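You operate a simulated robot arm through the tools that you are given. There is no shell and no other tool. Be economical: measure what you need, move in short steps, check, and stop when the job is done.

Carry out the task below with a simulated robot arm. There is one attempt and no reset: what you move stays moved.

JOB
Put the cartridge with white tab on the clear plate marked cover. Fetch the tall carton marked discs and stand it on the top of the right grey table. Put the half kilo weight marked out on the top of the white counter away on the top of the wooden table. Take the tall carton marked mats and leave it on the top of the black side table. Press the key marked on on left balance three times. Take the pocket scale with green band and put it on the clear pane marked front. Take the small weight with orange ring and leave it in the recess of the blue tray. Pull the drawer marked done open. The order is free. Set down upright: tall carton marked discs, half kilo weight marked out, tall carton marked mats.
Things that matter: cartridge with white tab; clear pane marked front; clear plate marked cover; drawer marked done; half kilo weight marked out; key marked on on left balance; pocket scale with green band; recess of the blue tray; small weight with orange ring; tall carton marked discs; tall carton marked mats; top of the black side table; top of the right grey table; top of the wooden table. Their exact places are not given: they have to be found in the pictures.

The check looks at the end state, three seconds after you hand in, the way a careful person would. Anything else that was tipped, shoved, dropped, spilled or broken makes it a failure. A push-on lid holds only when it is set on centred and level and pressed home; a screw cap is set on level and turned clockwise until tight.

ROBOT AND FRAMES
A 7-joint arm with a two-finger parallel gripper on a trunk, on a base that drives. Base frame: it is fixed to the floor where the robot stands at the start and does not move with it; the origin is under the middle of the robot, x ahead of it, y to its left, z up. Units: m, rad, N and s.
With the tool pointing down near the work surface it reaches from about 0.1 to 0.64 m from the robot's upright axis, wherever it stands. Its first joint turns from -2.897 to 2.897 rad. Places, roughly: cartridge with white tab [0.5, 0.25, 1]; clear pane marked front [-4.5, 3.25, 0.75]; clear plate marked cover [-3.75, 1, 1]; drawer marked done [0.6, 0.1, 0.5]; half kilo weight marked out [0.5, 0.75, 1]; key marked on on left balance [-1.3, -0.8, 0.9]; pocket scale with green band (6x9x3 cm) [-2.7, 3.2, 0.8]; recess of the blue tray (17x13 cm) [-4.08, 1.34, 0.8]; small weight with orange ring [-2.5, 3.25, 0.75]; tall carton marked discs [0.5, 0.5, 1]; top of the black side table [0.6, -0.6, 0.9]; top of the right grey table [-3, -1.1, 0.8]; top of the wooden table [-4.1, 3.4, 0.9]. Payload 1.57 kg.
The TCP is the grasp point between the finger pads, 0.03 m short of the fingertips. In the tool frame z runs along the fingers and y along their closing line. The gripper opens to 0.08 m. The fingers are 0.017 m wide and 0.012 m thick; the gripper's body (0.04 by 0.082 m) begins 0.08 m behind the TCP.
Orientation is told as [roll, pitch, yaw] about the base's x, y, z axes, in that order, counted from this pose: with the fingers straight down and closing along the base's y, the tool's x points along the base's -x, its y along +y and its z along -z.

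CONTROLS
- The arm moves only by the tool arm_command. Its argument "targets" is a list of rows, each an object (a shift or turn left out is 0, a gripper value left out holds the last) with "turn": the turn, a rotation vector about the tool's x, y, z in rad, a list of three; "slide": the shift along the tool's x, y, z in m, a list of three; "gripper": the closure in counts, from 0 (fully open) to 255 (shut). In form: [{"turn": [ax, ay, az], "slide": [x, y, z], "gripper": gripper}, ...]. A call has 1 to 12 rows; each row is the pose to reach, as a shift and turn from the pose commanded when the call began, along the tool's axes at that moment. Each row takes 0.2 s and may step no farther than 0.05 m and 0.15 rad from the row before; otherwise, or with a gripper value out of range, the whole call is refused. A pose out of reach is approached as far as the arm can. The call stops where the force on the tool passes 40 N (or 10 N more than at its start, if that is more) or the arm is blocked; 0.2 s more then pass. The fingers move at their own pace (about 0.072 m/s each) and stop on an object; they squeeze with about 36 N. The grip force told is the motor's: it shows also when the fingers shut on nothing. Time passes only in rows, and 0.2 s behind the last, so rows that repeat a pose let the fingers close. The reply holds the time, the measured pose of the TCP, the force on the tool along the base axes, the opening and the grip force, in the units named above and with some noise, with the torque about the TCP (base axes, N m) and any sound that the robot's microphone picked up.
- Cameras (640 x 400 px; columns grow to the right, rows downward): "scene" is now at [-0.0144, 0.1326, 1.3965]; the picture's right is [-0.11, -0.99, 0.00], its down [-0.75, 0.08, -0.65] and it looks along [0.65, -0.07, -0.76] (base axes); focal length 214 px, centre (320, 200). "wrist" rides on the gripper at [0.072, -0.007, -0.122] in the tool frame; the picture's right is [0.09, 1.00, 0.00], its down [-0.84, 0.08, -0.54] and it looks along [-0.54, 0.05, 0.84] (tool axes); focal length 238 px, centre (320, 200).
- get_image(camera): a new picture of that camera. The clock stands still meanwhile.
- raise_lower(by): slides the trunk up (or, below 0, down) by that many m; the arm and the scene camera ride with it, the base frame stays. It gives what a move gives, with no picture.
- roll_base(legs): drives the robot by 1 to 6 legs, each [ahead, left, turn to the left] in m, m and rad, along the robot's own axes; the way and the turn of a leg run together, so that a leg with both is an arc; at most 1.5 m and 3.142 rad a leg. The arm and the cameras ride along, it lands a little off, and it stops where it bumps. It gives what a move gives.
- aim_head(pan, tilt): turns the head with the scene camera to pan (to the left, within 1.501 rad either way) and tilt (down, from -0.506 to 1.204), counted from straight ahead of the robot. It gives what a move gives.
- locate(camera, pixels): for up to 12 pixels [column, row] of the newest picture of that camera ("zoom" is the newest enlarged one), the place [x, y, z] in the base frame of the surface seen there, good to about 0.002 m. The clock stands still meanwhile.
- zoom(camera, box): a new picture of the part [left, top, right, bottom] of that camera's present view, enlarged. The clock stands still meanwhile.
- finish_job(): hands the job in; it is judged then, once.

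Keep the steps short. Do not move on a guess: measure, check each grasp and each placing, and mend mistakes. In all there are 138 turns and 150 pictures (those below and enlarged ones count). Leave the gripper open and the arm clear of the work at the hand-in unless told otherwise, and finish with a single line.

The tools are called after "Request:" as name(argument=value, ...) on one line, values as JSON. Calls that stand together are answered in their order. arm_command: Moves the arm, as the interface text tells. Its arguments: {"type":"object","properties":{"targets":{"type":"array","items":{"type":"object","properties":{"turn":{"type":"array","items":{"type":"number"}},"slide":{"type":"array","items":{"type":"number"}},"gripper":{"type":"number"}}}}},"required":["targets"]} The other tools are called the same way: raise_lower (by) slides the trunk up or down; roll_base (legs) drives the base; aim_head (pan, tilt) turns the head that bears the scene camera; get_image (camera) takes a picture; locate (camera, pixels) gives the place of the surface under pixels of a picture; zoom (camera, box) takes an enlarged picture of a part of a camera's view; finish_job () hands the job in.

At the start:

```text
time_s: 0.0
tool_pos: [0.4056, 0.0728, 1.1681]
tcp_rot: [0.001, 0.0, 0.0]
ft_force: [-0.8, 0.0, -0.4]
moment: [0.01, 0.03, 0.02]
grip_width: 0.0801
gripper_force: 0.1
trunk travel left (down, up): [-0.075, 0.04]
robot x, y, heading: [-0.003, 0.0026, -0.001]
head pan, tilt: [-0.112, 0.86]
```

scene: 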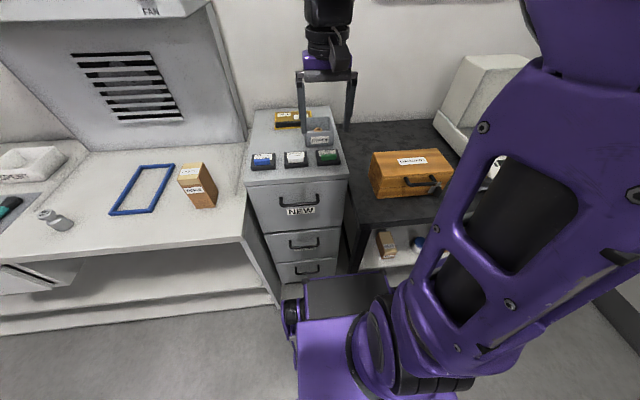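
wrist: 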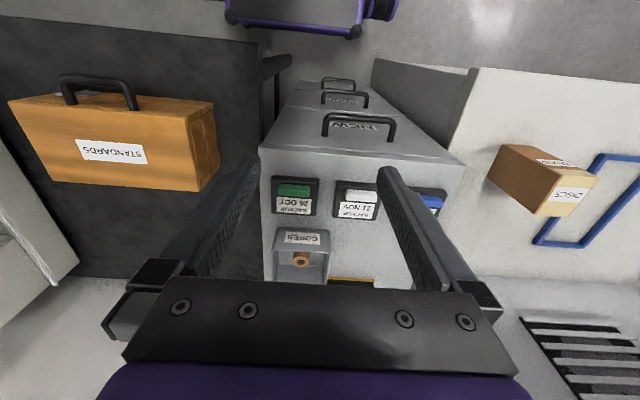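

I see a cabinet ahead with three cartridges, a counter at left with the discs carton, and a black table at right. I'll look closer at each.

Request:
zoom(camera="scene", box=[220, 90, 460, 290])

Request:
zoom(camera="scene", box=[0, 120, 260, 300])

```text
2.00 times, centred on (340, 190) of scene
```

zoom: 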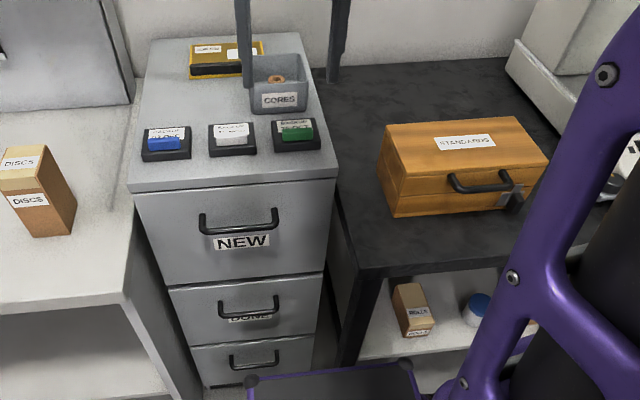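

```text
2.22 times, centred on (130, 210) of scene
```

zoom: 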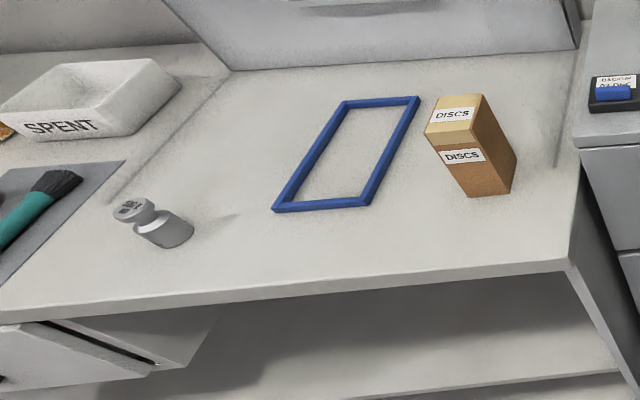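

Next I check the shelf carton's label and the weight's label, and look wider.

Request:
zoom(camera="scene", box=[350, 210, 450, 272])

Request:
aim_head(pan=0.8, tilt=0.7)

Request:
get_image(camera="scene")

Request:
aim_head(pan=-1.0, tilt=0.6)

Request:
get_image(camera="scene")

```text
6.40 times, centred on (400, 241) of scene
```

zoom: 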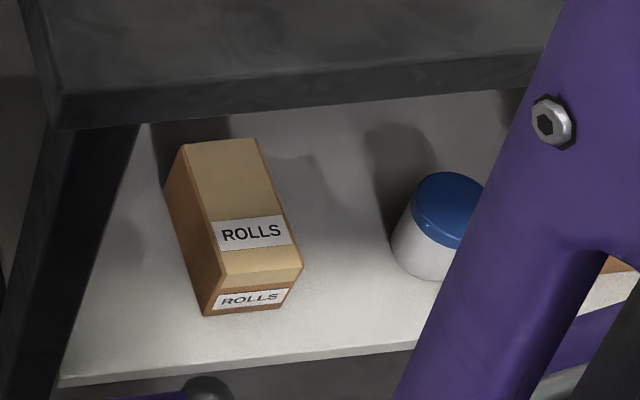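

```text
time_s: 1.2
tool_pos: [0.4042, 0.0731, 1.1646]
tcp_rot: [-0.001, 0.004, 0.0]
ft_force: [-0.1, 0.7, 0.3]
moment: [-0.01, 0.03, 0.01]
grip_width: 0.0799
gripper_force: 0.1
trunk travel left (down, up): [-0.075, 0.04]
robot x, y, heading: [0.0013, -0.0008, 0.002]
head pan, tilt: [0.799, 0.7]
```

```text
144 pictures are left
```

scene: 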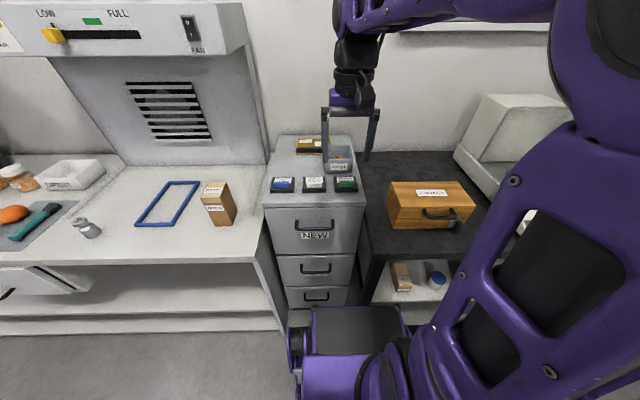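

```text
time_s: 3.0
tool_pos: [0.4039, 0.0731, 1.1673]
tcp_rot: [0.0, 0.0, -0.001]
ft_force: [0.8, 0.3, -0.1]
moment: [-0.01, 0.02, 0.04]
grip_width: 0.0801
gripper_force: 0.2
trunk travel left (down, up): [-0.075, 0.04]
robot x, y, heading: [0.0015, 0.0001, 0.004]
head pan, tilt: [-1.0, 0.6]
```

```text
143 pictures are left
```

scene: 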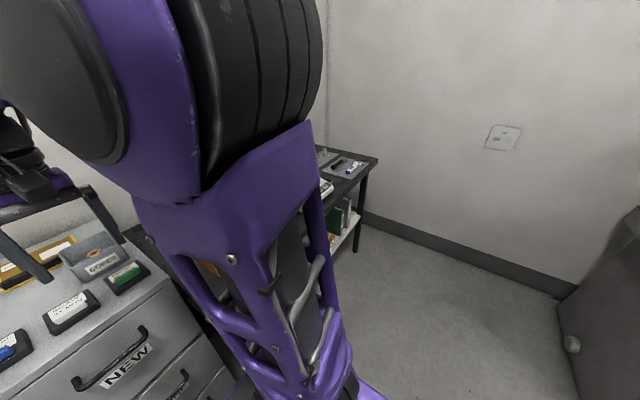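

I'll aim the head left again and look.

Request:
aim_head(pan=0.9, tilt=0.6)

Request:
get_image(camera="scene")

```text
time_s: 4.9
tool_pos: [0.4063, 0.0734, 1.1645]
tcp_rot: [-0.001, 0.007, 0.0]
ft_force: [0.2, -0.8, -0.3]
moment: [0.0, 0.04, -0.01]
grip_width: 0.08
gripper_force: 0.0
trunk travel left (down, up): [-0.075, 0.04]
robot x, y, heading: [0.0014, -0.0003, 0.0]
head pan, tilt: [0.901, 0.6]
```

```text
142 pictures are left
```

scene: 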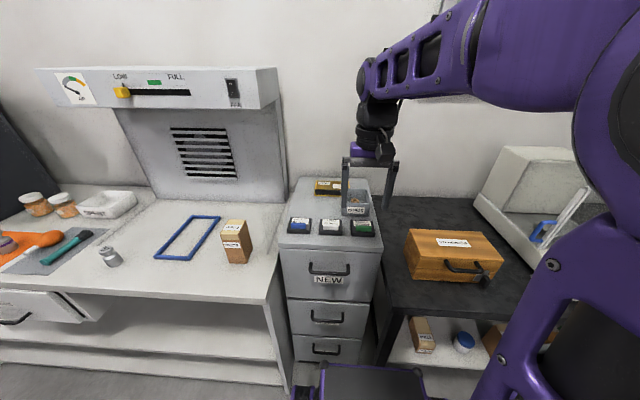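

Request:
get_image(camera="scene")

Request:
locate(camera="scene", pixels=[[330, 225], [233, 225], [110, 248], [450, 243], [295, 220]])

```text
141 pictures are left
```

scene: 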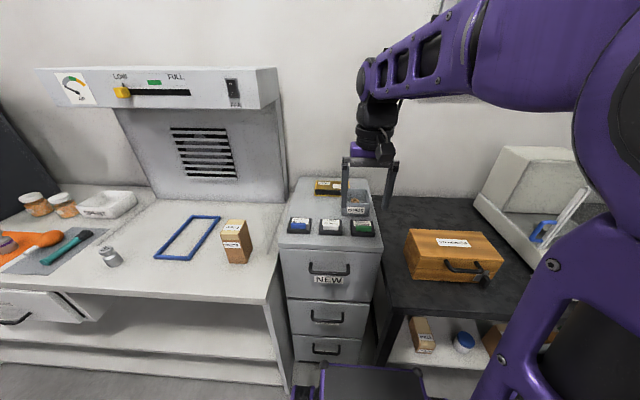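

```text
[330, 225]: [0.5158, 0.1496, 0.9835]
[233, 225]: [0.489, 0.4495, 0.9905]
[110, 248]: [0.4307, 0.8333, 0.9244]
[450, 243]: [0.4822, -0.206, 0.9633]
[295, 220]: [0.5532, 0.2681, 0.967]
```

The reported pan doesn't match the view; I'll try a larger pan.

Request:
aim_head(pan=1.45, tilt=0.5)

Request:
get_image(camera="scene")

```text
time_s: 5.8
tool_pos: [0.4053, 0.0729, 1.1651]
tcp_rot: [0.0, 0.004, 0.0]
ft_force: [0.2, 0.3, -0.3]
moment: [0.01, 0.0, -0.01]
grip_width: 0.08
gripper_force: 0.0
trunk travel left (down, up): [-0.075, 0.04]
robot x, y, heading: [-0.0008, -0.0005, 0.001]
head pan, tilt: [1.45, 0.499]
```

```text
140 pictures are left
```

scene: 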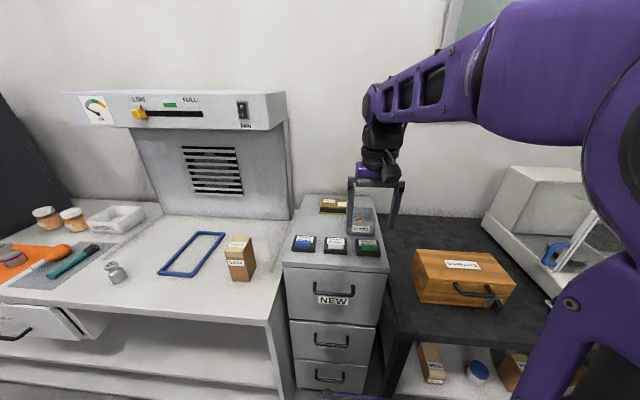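

Pan left is effectively limited; I'll use the base for that. I zoom on the weight and the carton under the black table.

Request:
zoom(camera="scene", box=[80, 240, 160, 290])

Request:
zoom(camera="scene", box=[400, 320, 528, 400])

Request:
aim_head(pan=-0.5, tilt=0.6)

Request:
get_image(camera="scene")

```text
8.00 times, centred on (120, 265) of scene
```

zoom: 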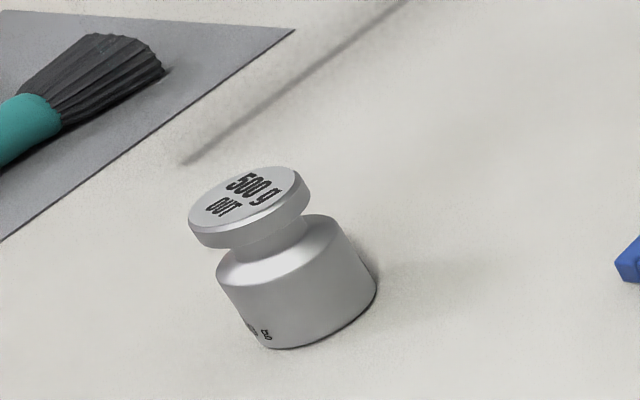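

```text
5.00 times, centred on (464, 360) of scene
```

zoom: 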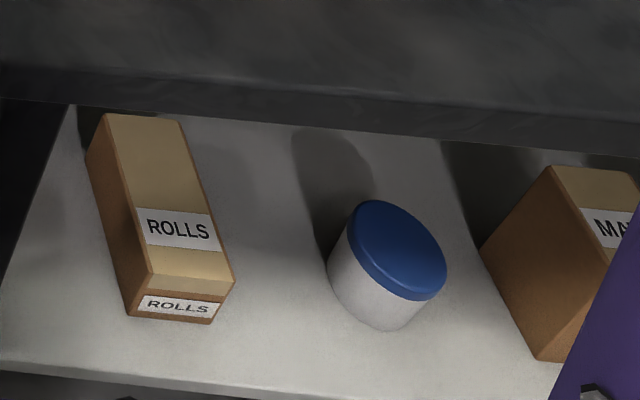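

```text
time_s: 7.8
tool_pos: [0.4051, 0.0741, 1.1678]
tcp_rot: [0.0, -0.001, -0.001]
ft_force: [0.4, -0.2, 0.3]
moment: [0.03, 0.01, -0.01]
grip_width: 0.0801
gripper_force: 0.1
trunk travel left (down, up): [-0.075, 0.04]
robot x, y, heading: [-0.0001, -0.0006, -0.001]
head pan, tilt: [-0.499, 0.6]
```

```text
137 pictures are left
```

scene: 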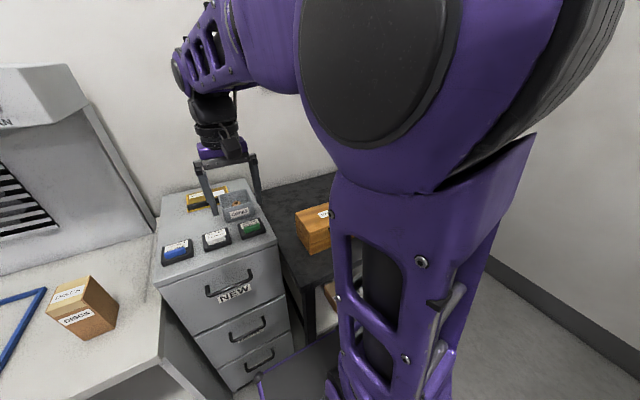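

MATS carton stands on the shelf under the black table. I back off a little and drive right to face it.

Request:
roll_base(legs=[[-0.35, 0, 0], [0, -0.6, 0]])

Request:
aim_head(pan=-0.05, tilt=0.7)

Request:
get_image(camera="scene")

Request:
get_image(camera="wrist")

```text
time_s: 15.8
tool_pos: [0.0472, -0.5061, 1.1671]
tcp_rot: [0.0, 0.001, 0.01]
ft_force: [1.1, -0.1, 0.5]
moment: [0.02, 0.01, 0.01]
grip_width: 0.0801
gripper_force: 0.1
trunk travel left (down, up): [-0.075, 0.04]
robot x, y, heading: [-0.3586, -0.5814, 0.016]
head pan, tilt: [-0.499, 0.6]
```

```text
time_s: 16.7
tool_pos: [0.0467, -0.507, 1.1672]
tcp_rot: [0.001, -0.001, 0.01]
ft_force: [0.6, 0.1, -0.6]
moment: [-0.02, 0.01, 0.0]
grip_width: 0.08
gripper_force: 0.1
trunk travel left (down, up): [-0.075, 0.04]
robot x, y, heading: [-0.3579, -0.5837, 0.01]
head pan, tilt: [-0.051, 0.7]
```

```text
136 pictures are left
```

scene: 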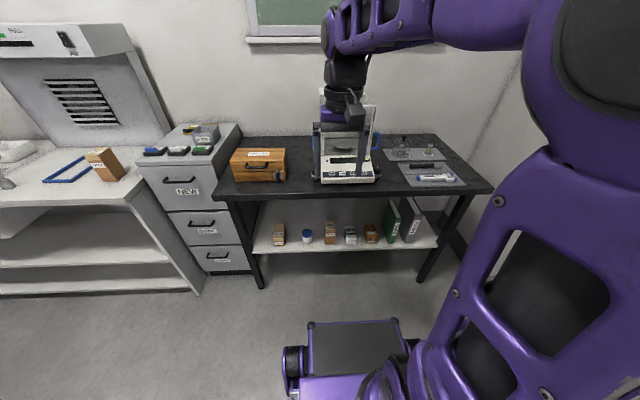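

```text
135 pictures are left
```

wrist: 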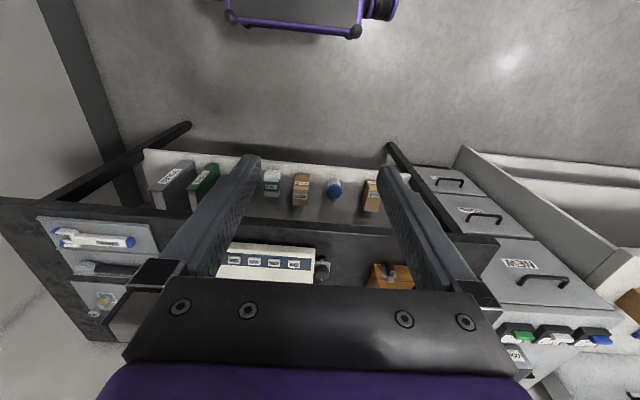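

Now zoom in on the shelf and locate the MATS carton, neighbours and table edges.

Request:
zoom(camera="scene", box=[230, 170, 470, 270])

Request:
locate(camera="scene", pixels=[[330, 223], [330, 240], [307, 237], [351, 236], [240, 190], [300, 192], [430, 183], [405, 180], [300, 160], [340, 246], [350, 320], [335, 178]])

```text
2.67 times, centred on (350, 220) of scene
```

zoom: 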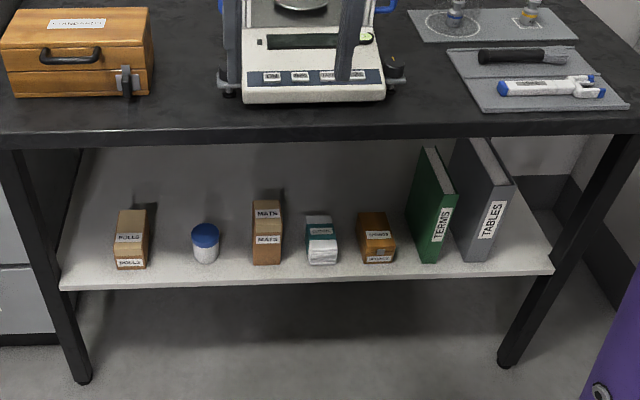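

```text
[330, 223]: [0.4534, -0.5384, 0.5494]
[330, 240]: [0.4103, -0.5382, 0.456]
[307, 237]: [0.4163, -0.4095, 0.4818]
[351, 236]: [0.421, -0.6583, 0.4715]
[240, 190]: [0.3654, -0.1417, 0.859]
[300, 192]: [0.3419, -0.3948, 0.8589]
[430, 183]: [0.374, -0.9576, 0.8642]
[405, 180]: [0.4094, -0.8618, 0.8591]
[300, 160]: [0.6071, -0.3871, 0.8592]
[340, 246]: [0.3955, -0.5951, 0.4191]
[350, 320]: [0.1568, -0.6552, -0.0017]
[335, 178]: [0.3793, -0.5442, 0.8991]
```

Carton MATS stands at about (0.44, -0.54), shelf z≈0.42. I'll turn the tool horizontal (fingers forward), moving a bit ahead and down.

Request:
arm_command(targets=[{"turn": [0, -0.1428, 0], "slide": [-0.015, 0, 0.02]}, {"turn": [0, -0.2856, 0], "slide": [-0.03, 0, 0.04]}, {"turn": [0, -0.4284, 0], "slide": [-0.045, 0, 0.06]}, {"turn": [0, -0.5712, 0], "slide": [-0.06, 0, 0.08]}, {"turn": [0, -0.714, 0], "slide": [-0.075, 0, 0.1]}, {"turn": [0, -0.8568, 0], "slide": [-0.09, 0, 0.12]}, {"turn": [0, -0.9996, 0], "slide": [-0.105, 0, 0.14]}, {"turn": [0, -1.1424, 0], "slide": [-0.12, 0, 0.16]}, {"turn": [0, -1.2852, 0], "slide": [-0.135, 0, 0.18]}, {"turn": [0, -1.428, 0], "slide": [-0.15, 0, 0.2]}, {"turn": [0, -1.5708, 0], "slide": [-0.165, 0, 0.22]}])

Request:
get_image(camera="scene")

Request:
get_image(camera="wrist")

```text
time_s: 19.1
tool_pos: [0.211, -0.4825, 0.9532]
tcp_rot: [-1.517, -1.568, 1.512]
ft_force: [-0.3, -0.4, 0.0]
moment: [0.03, 0.02, -0.01]
grip_width: 0.0798
gripper_force: 0.0
out of reach, approached as far as the arm can: row 6, 7, 10, 11
trunk travel left (down, up): [-0.075, 0.04]
robot x, y, heading: [-0.3547, -0.5826, 0.013]
head pan, tilt: [-0.051, 0.7]
```

```text
133 pictures are left
```

scene: 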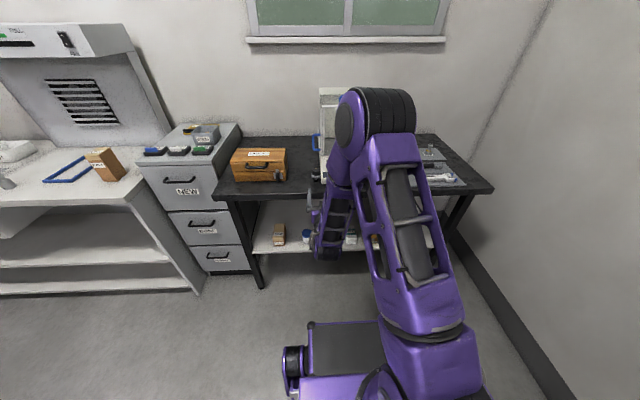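

```text
132 pictures are left
```

wrist: 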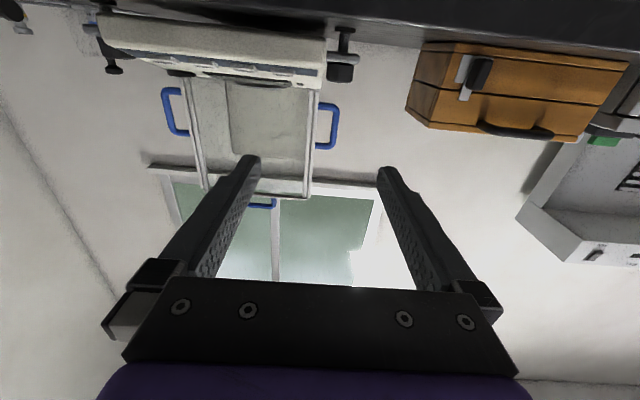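

Tool is horizontal. Now lower about 0.25 m while shifting right, watching for contact.

Request:
arm_command(targets=[{"slide": [0.05, -0.006, 0]}, {"slide": [0.1, -0.012, 0]}, {"slide": [0.15, -0.018, 0]}, {"slide": [0.2, -0.024, 0]}, {"slide": [0.25, -0.03, 0]}, {"slide": [0.3, -0.036, 0]}, {"slide": [0.35, -0.042, 0]}, {"slide": [0.4, -0.048, 0]}, {"slide": [0.45, -0.054, 0]}])

Request:
get_image(camera="scene")

Request:
get_image(camera="wrist")

```text
refused: row 1 steps farther than a row can; nothing moved
```

```text
131 pictures are left
```

scene: 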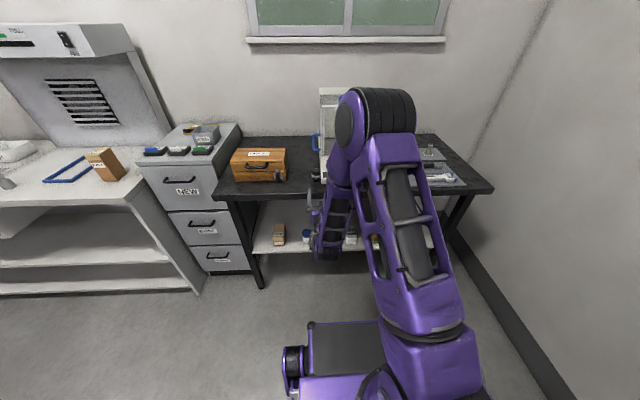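

```text
130 pictures are left
```

wrist: 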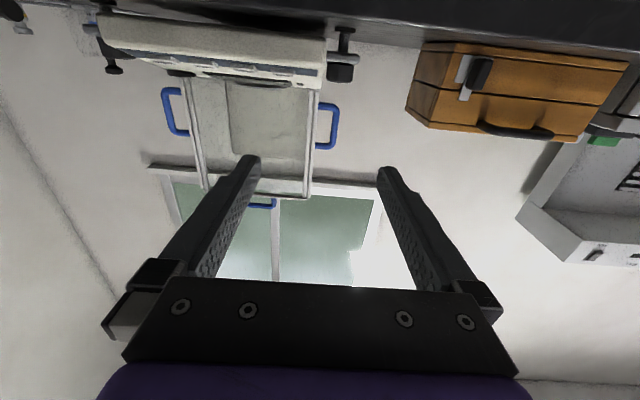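

Step was just over the 0.05 limit; smaller steps.

Request:
arm_command(targets=[{"slide": [0.045, -0.006, 0]}, {"slide": [0.09, -0.012, 0]}, {"slide": [0.135, -0.018, 0]}, {"slide": [0.18, -0.024, 0]}, {"slide": [0.225, -0.03, 0]}, {"slide": [0.27, -0.036, 0]}, {"slide": [0.315, -0.042, 0]}, {"slide": [0.36, -0.048, 0]}, {"slide": [0.405, -0.054, 0]}, {"slide": [0.45, -0.054, 0]}])

Request:
get_image(camera="scene")

Request:
get_image(camera="wrist")

```text
time_s: 21.3
tool_pos: [0.2276, -0.4728, 0.5137]
tcp_rot: [-1.642, -1.522, 1.602]
ft_force: [-0.1, 0.1, -0.2]
moment: [0.03, 0.01, 0.03]
grip_width: 0.08
gripper_force: 0.1
out of reach, approached as far as the arm can: row 1, 2, 3, 4, 5, 6, 7, 8, 9, 10
trunk travel left (down, up): [-0.075, 0.04]
robot x, y, heading: [-0.3566, -0.5851, 0.01]
head pan, tilt: [-0.051, 0.7]
```

```text
129 pictures are left
```

scene: 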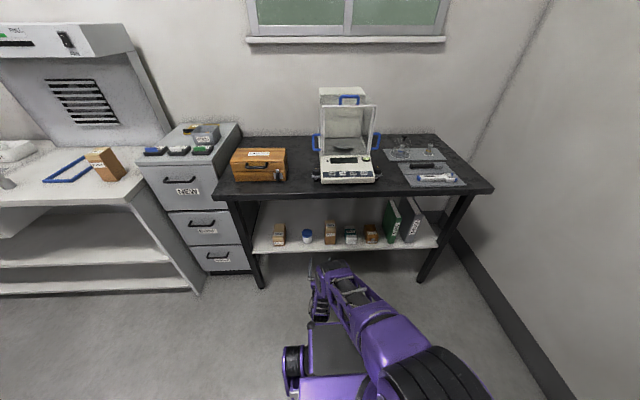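

```text
128 pictures are left
```

wrist: 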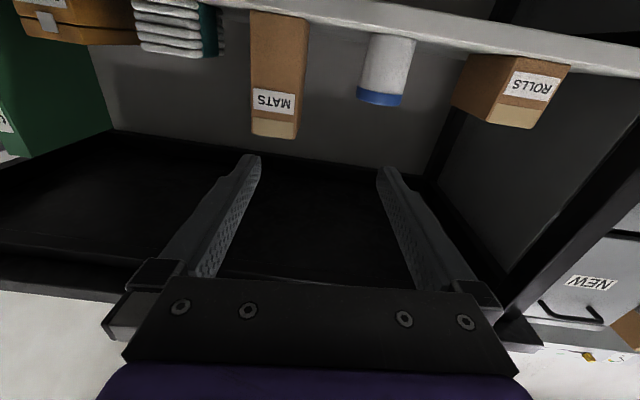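

Request:
locate(camera="wrist", pixels=[[256, 60], [300, 60], [255, 120], [294, 122], [252, 16], [303, 22], [228, 50], [362, 80], [275, 130], [420, 20], [245, 3]])

Request:
locate(camera="scene", pixels=[[331, 220], [326, 230], [335, 230], [288, 175], [320, 180], [285, 185], [262, 177], [318, 188], [380, 182]])

```text
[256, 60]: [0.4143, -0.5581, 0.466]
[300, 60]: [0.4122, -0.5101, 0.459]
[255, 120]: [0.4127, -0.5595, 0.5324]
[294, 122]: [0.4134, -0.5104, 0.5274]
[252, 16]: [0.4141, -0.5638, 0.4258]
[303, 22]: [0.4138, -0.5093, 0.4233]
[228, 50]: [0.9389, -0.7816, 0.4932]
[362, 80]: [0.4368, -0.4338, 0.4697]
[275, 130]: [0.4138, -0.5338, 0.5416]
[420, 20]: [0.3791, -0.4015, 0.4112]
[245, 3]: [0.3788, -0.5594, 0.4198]
```

```text
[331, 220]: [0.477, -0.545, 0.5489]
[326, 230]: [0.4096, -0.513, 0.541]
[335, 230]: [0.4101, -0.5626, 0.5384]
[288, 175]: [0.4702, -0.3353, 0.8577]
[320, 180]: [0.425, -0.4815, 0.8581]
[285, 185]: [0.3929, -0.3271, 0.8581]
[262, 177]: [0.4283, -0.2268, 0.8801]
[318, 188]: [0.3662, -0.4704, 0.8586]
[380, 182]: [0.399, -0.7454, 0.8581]
```

Carton front at x=0.414, y centre -0.536, top 0.549. Back the base a little and shift right, then straighten the tool.

Request:
roll_base(legs=[[-0.1, -0.03, -0.01]])

Request:
arm_command(targets=[{"turn": [-0.02, 0, 0.025], "slide": [0, -0.01, 0.03]}, {"turn": [-0.04, 0, 0.049], "slide": [0, -0.02, 0.06]}, {"turn": [-0.04, 0, 0.049], "slide": [0, -0.03, 0.1]}])

```text
time_s: 22.4
tool_pos: [0.1293, -0.5078, 0.5149]
tcp_rot: [-1.651, -1.521, 1.602]
ft_force: [-1.1, -0.8, -0.2]
moment: [-0.02, 0.0, -0.01]
grip_width: 0.0798
gripper_force: 0.1
trunk travel left (down, up): [-0.075, 0.04]
robot x, y, heading: [-0.4575, -0.6121, 0.004]
head pan, tilt: [-0.051, 0.7]
```

```text
time_s: 23.2
tool_pos: [0.2267, -0.5175, 0.5396]
tcp_rot: [-1.449, -1.544, 1.407]
ft_force: [-0.1, -0.3, 0.5]
moment: [-0.04, -0.01, -0.01]
grip_width: 0.0801
gripper_force: 0.1
out of reach, approached as far as the arm can: row 1, 2, 3
trunk travel left (down, up): [-0.075, 0.04]
robot x, y, heading: [-0.4563, -0.6181, 0.002]
head pan, tilt: [-0.051, 0.7]
```

Lower the trunk to gain reach downward.

Request:
raise_lower(by=-0.07)

Request:
arm_command(targets=[{"turn": [-0.02, 0, 0.013], "slide": [-0.01, -0.005, 0.02]}, {"turn": [-0.042, 0, 0.027], "slide": [-0.02, -0.01, 0.03]}, {"turn": [-0.042, 0, 0.027], "slide": [-0.03, -0.015, 0.03]}])

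```text
time_s: 24.3
tool_pos: [0.2249, -0.5166, 0.4705]
tcp_rot: [-1.488, -1.544, 1.445]
ft_force: [0.3, 0.6, -0.1]
moment: [-0.02, -0.02, 0.01]
grip_width: 0.0798
gripper_force: 0.0
trunk travel left (down, up): [-0.005, 0.11]
robot x, y, heading: [-0.4556, -0.6157, 0.001]
head pan, tilt: [-0.051, 0.7]
```

```text
time_s: 25.1
tool_pos: [0.2815, -0.5109, 0.503]
tcp_rot: [-1.594, -1.561, 1.575]
ft_force: [1.0, 0.1, -0.4]
moment: [-0.04, -0.01, -0.02]
grip_width: 0.0802
gripper_force: 0.2
out of reach, approached as far as the arm can: row 1, 2, 3
trunk travel left (down, up): [-0.005, 0.11]
robot x, y, heading: [-0.4582, -0.6146, 0.003]
head pan, tilt: [-0.051, 0.7]
```

Tool is level now. Shift base right ~0.025 and check.

Request:
roll_base(legs=[[0.06, -0.024, 0]])

Request:
get_image(camera="wrist")

```text
time_s: 26.1
tool_pos: [0.3416, -0.5348, 0.5017]
tcp_rot: [-1.572, -1.56, 1.554]
ft_force: [-0.2, -0.5, 1.3]
moment: [0.04, 0.02, -0.01]
grip_width: 0.0802
gripper_force: 0.0
trunk travel left (down, up): [-0.005, 0.11]
robot x, y, heading: [-0.3965, -0.6392, 0.002]
head pan, tilt: [-0.051, 0.7]
```

```text
127 pictures are left
```

wrist: 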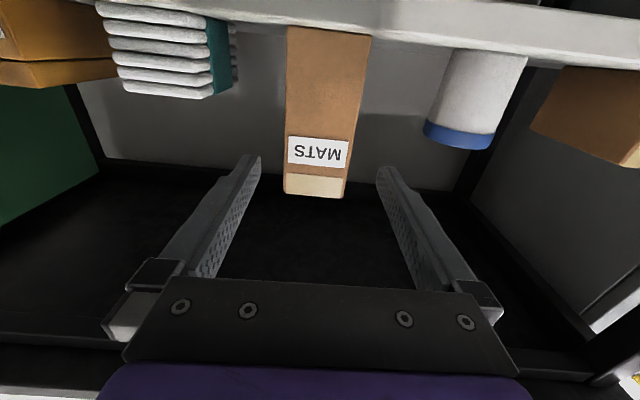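

Well aligned. Drive ahead 0.097 so that the carton is between the pads.

Request:
roll_base(legs=[[0.097, 0, 0]])

Request:
get_image(camera="wrist")

```text
time_s: 27.2
tool_pos: [0.4368, -0.5354, 0.5024]
tcp_rot: [-1.568, -1.56, 1.55]
ft_force: [-0.2, 0.3, 1.1]
moment: [0.03, -0.02, 0.0]
grip_width: 0.0799
gripper_force: 0.0
trunk travel left (down, up): [-0.005, 0.11]
robot x, y, heading: [-0.3, -0.6377, 0.001]
head pan, tilt: [-0.051, 0.7]
```

```text
126 pictures are left
```

wrist: 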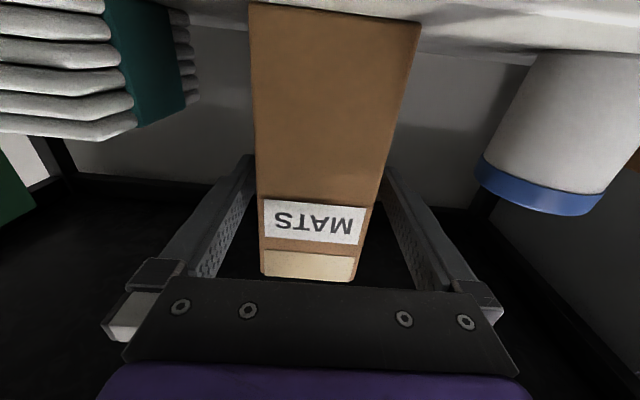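

Between the pads. Close.

Request:
arm_command(targets=[{"gripper": 255}, {"gripper": 255}, {"gripper": 255}, {"gripper": 255}])

Request:
raise_lower(by=0.02)

```text
time_s: 28.2
tool_pos: [0.4379, -0.5354, 0.5019]
tcp_rot: [-1.606, -1.561, 1.59]
ft_force: [1.0, -1.6, 1.1]
moment: [0.02, -0.06, -0.03]
grip_width: 0.0575
gripper_force: 36.3
trunk travel left (down, up): [-0.005, 0.11]
robot x, y, heading: [-0.2994, -0.6356, -0.004]
head pan, tilt: [-0.051, 0.7]
```

```text
time_s: 28.9
tool_pos: [0.4376, -0.5352, 0.5218]
tcp_rot: [-1.524, -1.56, 1.505]
ft_force: [0.0, 0.3, -0.9]
moment: [-0.03, 0.02, -0.01]
grip_width: 0.0575
gripper_force: 36.3
trunk travel left (down, up): [-0.025, 0.09]
robot x, y, heading: [-0.2988, -0.6386, -0.001]
head pan, tilt: [-0.051, 0.7]
```

Gripped (0.0575). Back out 0.3, then raise trunk and arm.

Request:
roll_base(legs=[[-0.3, 0, 0]])

Request:
raise_lower(by=0.088)

Request:
arm_command(targets=[{"slide": [-0.045, 0, 0]}, {"slide": [-0.09, 0, 0]}, {"slide": [-0.135, 0, 0]}, {"slide": [-0.18, 0, 0]}, {"slide": [-0.225, 0, 0]}, {"slide": [-0.27, 0, 0]}, {"slide": [-0.315, 0, 0]}, {"slide": [-0.36, 0, 0]}, {"slide": [-0.38, 0, 0]}])

Request:
get_image(camera="scene")

```text
time_s: 30.9
tool_pos: [0.1444, -0.5363, 0.5228]
tcp_rot: [-1.554, -1.561, 1.532]
ft_force: [0.8, 0.1, -1.1]
moment: [0.01, 0.0, 0.01]
grip_width: 0.0574
gripper_force: 36.0
trunk travel left (down, up): [-0.025, 0.09]
robot x, y, heading: [-0.5921, -0.6375, -0.008]
head pan, tilt: [-0.051, 0.7]
```

```text
time_s: 32.2
tool_pos: [0.1452, -0.5382, 0.6098]
tcp_rot: [-1.538, -1.563, 1.519]
ft_force: [0.8, 0.0, -1.5]
moment: [0.01, 0.02, 0.03]
grip_width: 0.0577
gripper_force: 35.8
trunk travel left (down, up): [-0.113, 0.002]
robot x, y, heading: [-0.5954, -0.6372, -0.002]
head pan, tilt: [-0.051, 0.7]
```

```text
time_s: 34.2
tool_pos: [0.1457, -0.5331, 0.9915]
tcp_rot: [-1.443, -1.559, 1.414]
ft_force: [0.1, 0.0, -1.7]
moment: [-0.01, 0.06, 0.03]
grip_width: 0.0575
gripper_force: 36.1
out of reach, approached as far as the arm can: row 1, 2, 3, 4, 5, 6, 7
trunk travel left (down, up): [-0.113, 0.002]
robot x, y, heading: [-0.5929, -0.6359, -0.001]
head pan, tilt: [-0.051, 0.7]
```

```text
125 pictures are left
```

scene: 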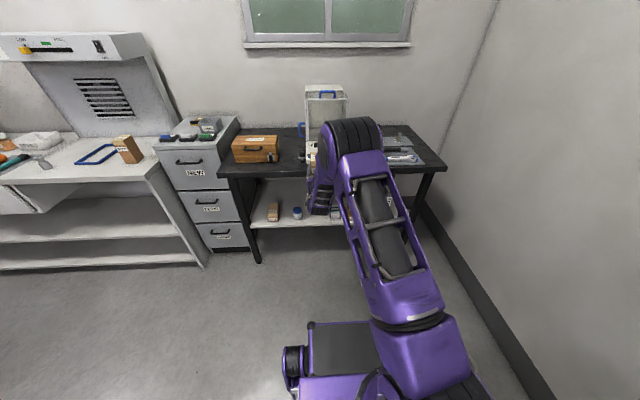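

Carton held at z 0.99. Move base left 0.145, then ahead 0.15, and check.

Request:
roll_base(legs=[[0, 0.145, 0], [0.14, 0, 0]])

Request:
get_image(camera="scene")

Request:
get_image(camera="wrist")

```text
time_s: 37.1
tool_pos: [0.2873, -0.3932, 0.9906]
tcp_rot: [-1.497, -1.562, 1.468]
ft_force: [0.1, -0.1, -1.3]
moment: [0.03, 0.07, -0.03]
grip_width: 0.0575
gripper_force: 36.2
trunk travel left (down, up): [-0.113, 0.002]
robot x, y, heading: [-0.4504, -0.4966, -0.009]
head pan, tilt: [-0.051, 0.7]
```

```text
124 pictures are left
```

scene: 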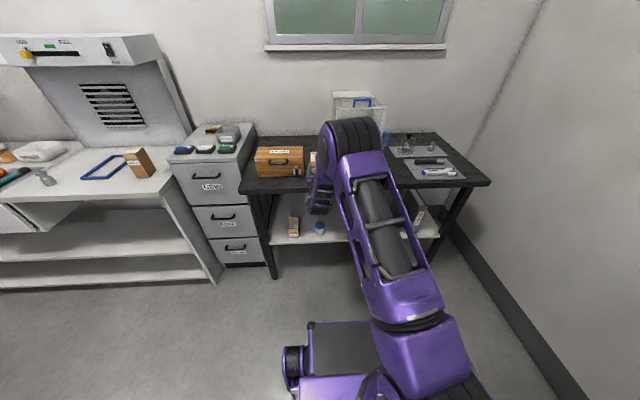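

```text
123 pictures are left
```

wrist: 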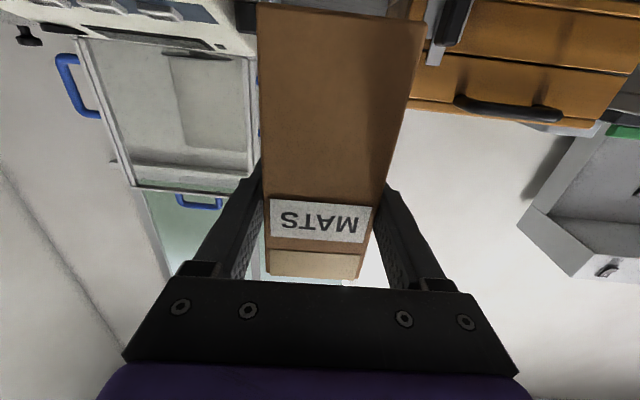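

Request:
locate(camera="wrist", pixels=[[245, 20], [255, 40], [430, 30], [425, 90], [441, 40], [240, 45], [250, 5], [256, 12], [415, 55]])

Request:
zoom(camera="scene", box=[240, 120, 400, 220])

```text
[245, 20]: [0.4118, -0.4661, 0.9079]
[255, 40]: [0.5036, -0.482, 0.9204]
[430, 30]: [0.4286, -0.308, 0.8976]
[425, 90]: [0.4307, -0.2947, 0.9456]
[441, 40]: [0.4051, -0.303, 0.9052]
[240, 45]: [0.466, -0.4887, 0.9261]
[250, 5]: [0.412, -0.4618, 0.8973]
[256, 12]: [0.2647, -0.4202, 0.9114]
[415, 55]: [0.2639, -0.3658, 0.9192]
```

```text
4.00 times, centred on (320, 170) of scene
```

zoom: 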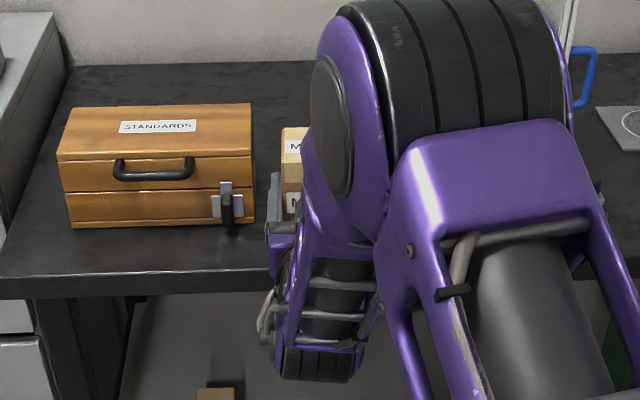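

Clear: balance edge y≈-0.46, box edge y≈-0.29. Ahead 0.065, then lower by trunk.

Request:
roll_base(legs=[[0.065, 0, 0]])

Request:
raise_lower(by=-0.044)

Request:
get_image(camera="wrist")

```text
time_s: 38.1
tool_pos: [0.3502, -0.3931, 0.9912]
tcp_rot: [-1.487, -1.56, 1.459]
ft_force: [0.3, 0.2, -0.9]
moment: [-0.02, 0.01, -0.01]
grip_width: 0.0574
gripper_force: 35.9
trunk travel left (down, up): [-0.113, 0.002]
robot x, y, heading: [-0.3882, -0.4964, -0.005]
head pan, tilt: [-0.051, 0.7]
```

```text
time_s: 39.0
tool_pos: [0.3509, -0.3932, 0.9475]
tcp_rot: [-1.476, -1.56, 1.445]
ft_force: [-0.5, -0.2, -1.5]
moment: [0.03, 0.03, 0.02]
grip_width: 0.0577
gripper_force: 36.0
trunk travel left (down, up): [-0.069, 0.046]
robot x, y, heading: [-0.3864, -0.4938, -0.006]
head pan, tilt: [-0.051, 0.7]
```

```text
121 pictures are left
```

wrist: 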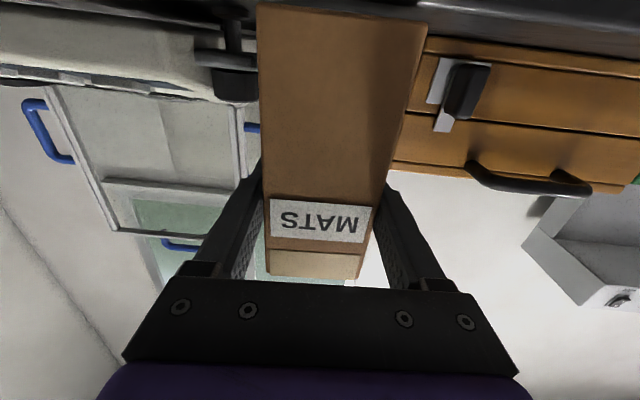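

Lower the last millimetres and feel for contact.

Request:
raise_lower(by=-0.006)

Request:
raise_lower(by=-0.002)

```text
time_s: 39.5
tool_pos: [0.3506, -0.3908, 0.942]
tcp_rot: [-1.704, -1.561, 1.675]
ft_force: [1.1, -0.3, 3.7]
moment: [0.11, 0.03, -0.05]
grip_width: 0.0575
gripper_force: 35.9
trunk travel left (down, up): [-0.063, 0.052]
robot x, y, heading: [-0.3914, -0.4923, -0.006]
head pan, tilt: [-0.051, 0.7]
```

```text
time_s: 40.0
tool_pos: [0.3494, -0.3924, 0.9414]
tcp_rot: [-2.048, -1.559, 2.017]
ft_force: [-0.4, -0.2, 13.7]
moment: [0.4, 0.22, 0.0]
grip_width: 0.0577
gripper_force: 36.1
trunk travel left (down, up): [-0.061, 0.054]
robot x, y, heading: [-0.3883, -0.4955, -0.004]
head pan, tilt: [-0.051, 0.7]
```

On the table. Open and back away.

Request:
arm_command(targets=[{"gripper": 0}, {"gripper": 0}, {"gripper": 0}])

Request:
roll_base(legs=[[-0.25, 0, 0]])

Request:
get_image(camera="wrist")

```text
time_s: 40.8
tool_pos: [0.3503, -0.3926, 0.9382]
tcp_rot: [-1.447, -1.56, 1.418]
ft_force: [0.7, -0.1, 0.5]
moment: [0.0, 0.02, -0.01]
grip_width: 0.0799
gripper_force: 0.0
trunk travel left (down, up): [-0.061, 0.054]
robot x, y, heading: [-0.3907, -0.4969, -0.001]
head pan, tilt: [-0.051, 0.7]
```

```text
time_s: 42.7
tool_pos: [0.0985, -0.394, 0.939]
tcp_rot: [-1.471, -1.56, 1.438]
ft_force: [0.0, 0.3, -0.2]
moment: [-0.06, -0.01, 0.01]
grip_width: 0.0801
gripper_force: 0.1
trunk travel left (down, up): [-0.061, 0.054]
robot x, y, heading: [-0.641, -0.4901, -0.009]
head pan, tilt: [-0.051, 0.7]
```

```text
120 pictures are left
```

wrist: 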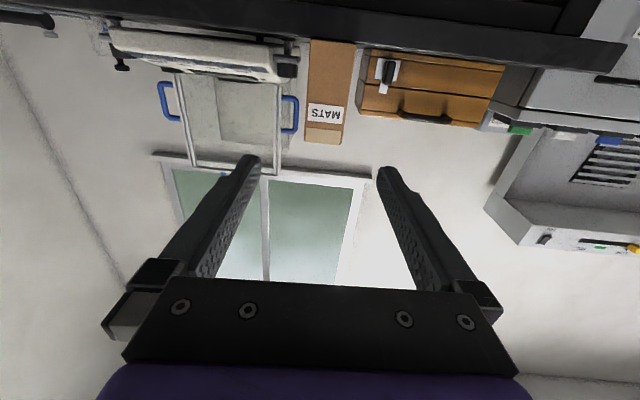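

MATS stands upright on the black table. Now turn the tool back down and rise, then drive to the cabinet for the white-tab cartridge.

Request:
arm_command(targets=[{"turn": [0, 0.142, 0], "slide": [-0.025, 0, -0.02]}, {"turn": [0, 0.284, 0], "slide": [-0.05, 0, -0.04]}, {"turn": [0, 0.426, 0], "slide": [-0.075, 0, -0.06]}, {"turn": [0, 0.568, 0], "slide": [-0.1, 0, -0.08]}, {"turn": [0, 0.71, 0], "slide": [-0.125, 0, -0.1]}, {"turn": [0, 0.852, 0], "slide": [-0.15, 0, -0.12]}, {"turn": [0, 0.994, 0], "slide": [-0.175, 0, -0.14]}, {"turn": [0, 1.136, 0], "slide": [-0.2, 0, -0.16]}, {"turn": [0, 1.278, 0], "slide": [-0.2, 0, -0.18]}, {"turn": [0, 1.42, 0], "slide": [-0.2, 0, -0.2]}, {"turn": [0, 1.56, 0], "slide": [-0.2, 0, -0.22]}])

Request:
roll_base(legs=[[0, 0.58, 0], [0.45, 0, 0]])

Request:
get_image(camera="wrist")

Request:
get_image(camera="scene")

```text
time_s: 45.1
tool_pos: [-0.1233, -0.3825, 1.1399]
tcp_rot: [-0.011, -0.007, -0.031]
ft_force: [-0.3, 0.3, 0.3]
moment: [-0.01, 0.01, 0.03]
grip_width: 0.08
gripper_force: 0.1
trunk travel left (down, up): [-0.061, 0.054]
robot x, y, heading: [-0.6431, -0.4958, -0.009]
head pan, tilt: [-0.051, 0.7]
```

```text
time_s: 53.5
tool_pos: [0.3356, 0.1923, 1.1398]
tcp_rot: [-0.011, -0.01, -0.039]
ft_force: [-0.4, 0.5, 0.1]
moment: [0.02, -0.02, -0.01]
grip_width: 0.0801
gripper_force: 0.1
trunk travel left (down, up): [-0.061, 0.054]
robot x, y, heading: [-0.1836, 0.0856, -0.013]
head pan, tilt: [-0.051, 0.7]
```

```text
119 pictures are left
```

wrist: 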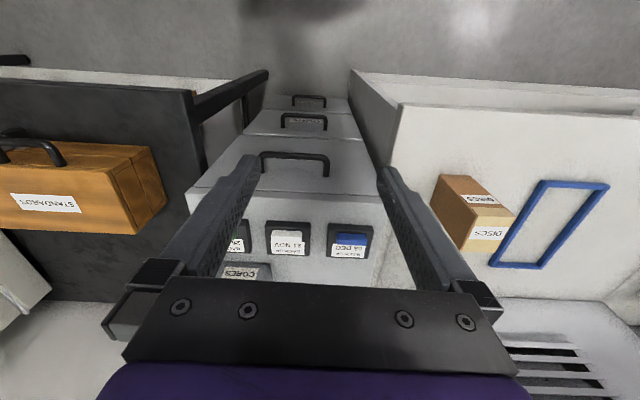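

```text
118 pictures are left
```

scene: 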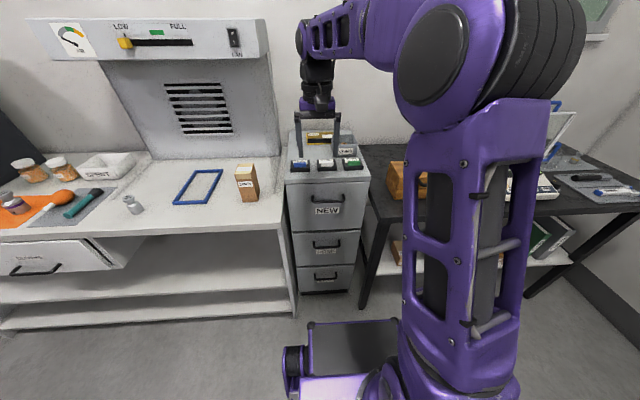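

Request:
zoom(camera="wrist", box=[220, 200, 396, 310])

Request:
locate(camera="wrist", pixels=[[268, 223], [307, 224], [269, 252], [307, 253], [285, 228], [278, 230], [297, 230], [288, 244], [316, 245], [260, 240], [288, 255], [300, 220]])

Request:
locate(camera="scene", pixels=[[325, 244], [337, 246], [322, 278], [326, 273], [300, 240], [250, 180], [220, 190], [131, 205]])

```text
3.64 times, centred on (308, 255) of wrist
```

zoom: 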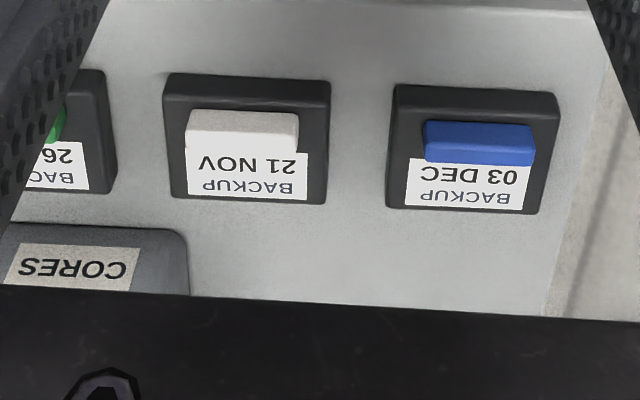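

```text
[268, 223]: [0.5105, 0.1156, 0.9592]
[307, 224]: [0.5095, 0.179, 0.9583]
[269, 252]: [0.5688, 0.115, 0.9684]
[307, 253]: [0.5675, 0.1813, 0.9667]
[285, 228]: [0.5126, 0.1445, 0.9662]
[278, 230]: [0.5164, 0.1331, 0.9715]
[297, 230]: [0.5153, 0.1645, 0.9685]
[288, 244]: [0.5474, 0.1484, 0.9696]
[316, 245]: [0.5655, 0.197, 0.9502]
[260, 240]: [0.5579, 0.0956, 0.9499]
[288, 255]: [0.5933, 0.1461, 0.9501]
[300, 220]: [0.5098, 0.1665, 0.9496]
```

```text
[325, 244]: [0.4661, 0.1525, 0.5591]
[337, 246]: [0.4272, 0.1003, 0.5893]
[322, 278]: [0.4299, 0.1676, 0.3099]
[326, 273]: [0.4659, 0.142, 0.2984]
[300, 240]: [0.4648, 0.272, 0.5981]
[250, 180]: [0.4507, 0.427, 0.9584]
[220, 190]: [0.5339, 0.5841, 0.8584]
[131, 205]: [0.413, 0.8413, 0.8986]
```

White cartridge: y 0.114–0.181, x 0.509–0.57, top z≈0.967 on a cabinet top at 0.95. Drive 0.18 ahead, then re-measure from nearer.

Request:
roll_base(legs=[[0.17, 0, 0.013]])

Request:
arm_command(targets=[{"slide": [0, -0.02, 0.03], "turn": [0, 0, -0.02], "gripper": 18}, {"slide": [0.0, -0.04, 0.06], "turn": [0, 0, -0.04], "gripper": 18}])

Request:
get_image(camera="wrist")

```text
time_s: 55.0
tool_pos: [0.5028, 0.1999, 1.1385]
tcp_rot: [-0.011, -0.01, -0.022]
ft_force: [-0.6, -0.1, -0.6]
moment: [0.02, 0.0, -0.02]
grip_width: 0.0801
gripper_force: 0.1
trunk travel left (down, up): [-0.061, 0.054]
robot x, y, heading: [-0.012, 0.085, 0.002]
head pan, tilt: [-0.051, 0.7]
```

```text
time_s: 55.6
tool_pos: [0.5044, 0.1571, 1.079]
tcp_rot: [-0.01, -0.009, 0.021]
ft_force: [0.1, 1.0, -0.1]
moment: [-0.01, -0.02, -0.01]
grip_width: 0.0743
gripper_force: 0.0
trunk travel left (down, up): [-0.061, 0.054]
robot x, y, heading: [-0.0142, 0.0832, 0.001]
head pan, tilt: [-0.051, 0.7]
```

```text
116 pictures are left
```

wrist: 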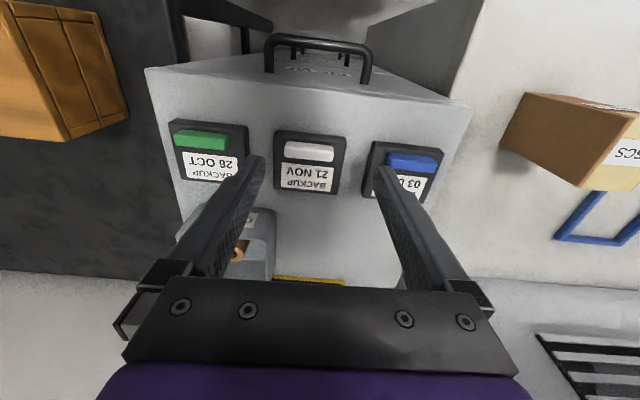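

Request:
locate(camera="wrist", pixels=[[278, 134], [344, 138], [277, 186], [336, 192], [247, 130], [247, 150], [372, 145], [369, 170], [308, 160], [310, 190], [286, 150], [334, 152]])

```text
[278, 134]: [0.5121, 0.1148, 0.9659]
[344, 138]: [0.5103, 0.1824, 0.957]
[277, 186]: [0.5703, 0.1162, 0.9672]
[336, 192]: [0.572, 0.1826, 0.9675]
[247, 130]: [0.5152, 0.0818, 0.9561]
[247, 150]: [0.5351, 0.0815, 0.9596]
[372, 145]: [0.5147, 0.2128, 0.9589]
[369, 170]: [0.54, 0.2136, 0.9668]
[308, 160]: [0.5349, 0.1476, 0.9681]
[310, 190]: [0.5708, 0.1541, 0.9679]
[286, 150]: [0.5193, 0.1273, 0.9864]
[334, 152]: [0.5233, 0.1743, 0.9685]
```

Gaps to neighbours ~3 cm. Descend to TCP (0.545, 0.1485, 0.984) with gripper open.

Request:
arm_command(targets=[{"slide": [-0.02, -0.005, 0.03], "gripper": 0}, {"slide": [-0.041, -0.0095, 0.06], "gripper": 0}, {"slide": [-0.041, -0.0095, 0.08], "gripper": 0}, {"slide": [-0.041, -0.0095, 0.093], "gripper": 0}])

Request:
get_image(camera="wrist")

```text
time_s: 56.6
tool_pos: [0.5449, 0.1485, 0.9861]
tcp_rot: [-0.014, -0.01, 0.02]
ft_force: [-0.1, -0.2, 0.6]
moment: [-0.02, 0.02, 0.01]
grip_width: 0.0801
gripper_force: 0.1
trunk travel left (down, up): [-0.061, 0.054]
robot x, y, heading: [-0.0182, 0.0786, 0.001]
head pan, tilt: [-0.051, 0.7]
```

```text
115 pictures are left
```

wrist: 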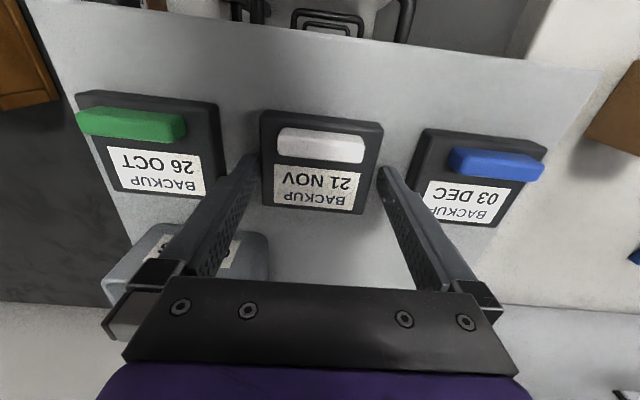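

Straddles well. Down 2.5 mm, close and lift slightly.

Request:
arm_command(targets=[{"slide": [0, 0, 0.0025], "gripper": 0}, {"slide": [0, 0, 0.0025], "gripper": 255}, {"slide": [0, 0, 0.0025], "gripper": 255}, {"slide": [0, 0, 0.0025], "gripper": 255}, {"slide": [0, 0, -0.02], "gripper": 255}, {"slide": [0, 0, -0.06], "gripper": 255}, {"slide": [0, 0, -0.1], "gripper": 255}])

Request:
get_image(camera="wrist")

```text
time_s: 58.2
tool_pos: [0.5433, 0.1497, 1.0869]
tcp_rot: [-0.013, -0.009, 0.018]
ft_force: [-0.7, -0.3, 0.2]
moment: [0.01, 0.03, 0.02]
grip_width: 0.0741
gripper_force: 35.9
trunk travel left (down, up): [-0.061, 0.054]
robot x, y, heading: [-0.0146, 0.0797, 0.0]
head pan, tilt: [-0.051, 0.7]
```

```text
114 pictures are left
```

wrist: 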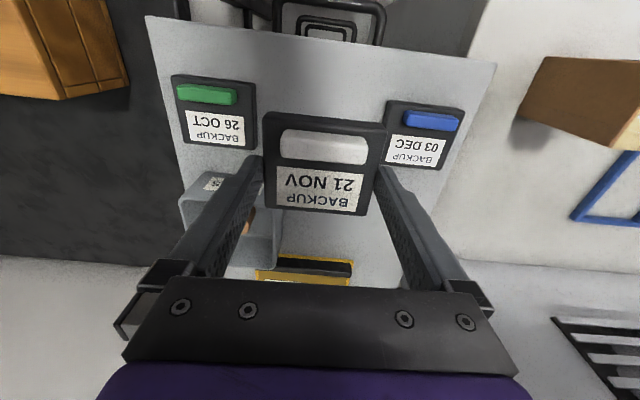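

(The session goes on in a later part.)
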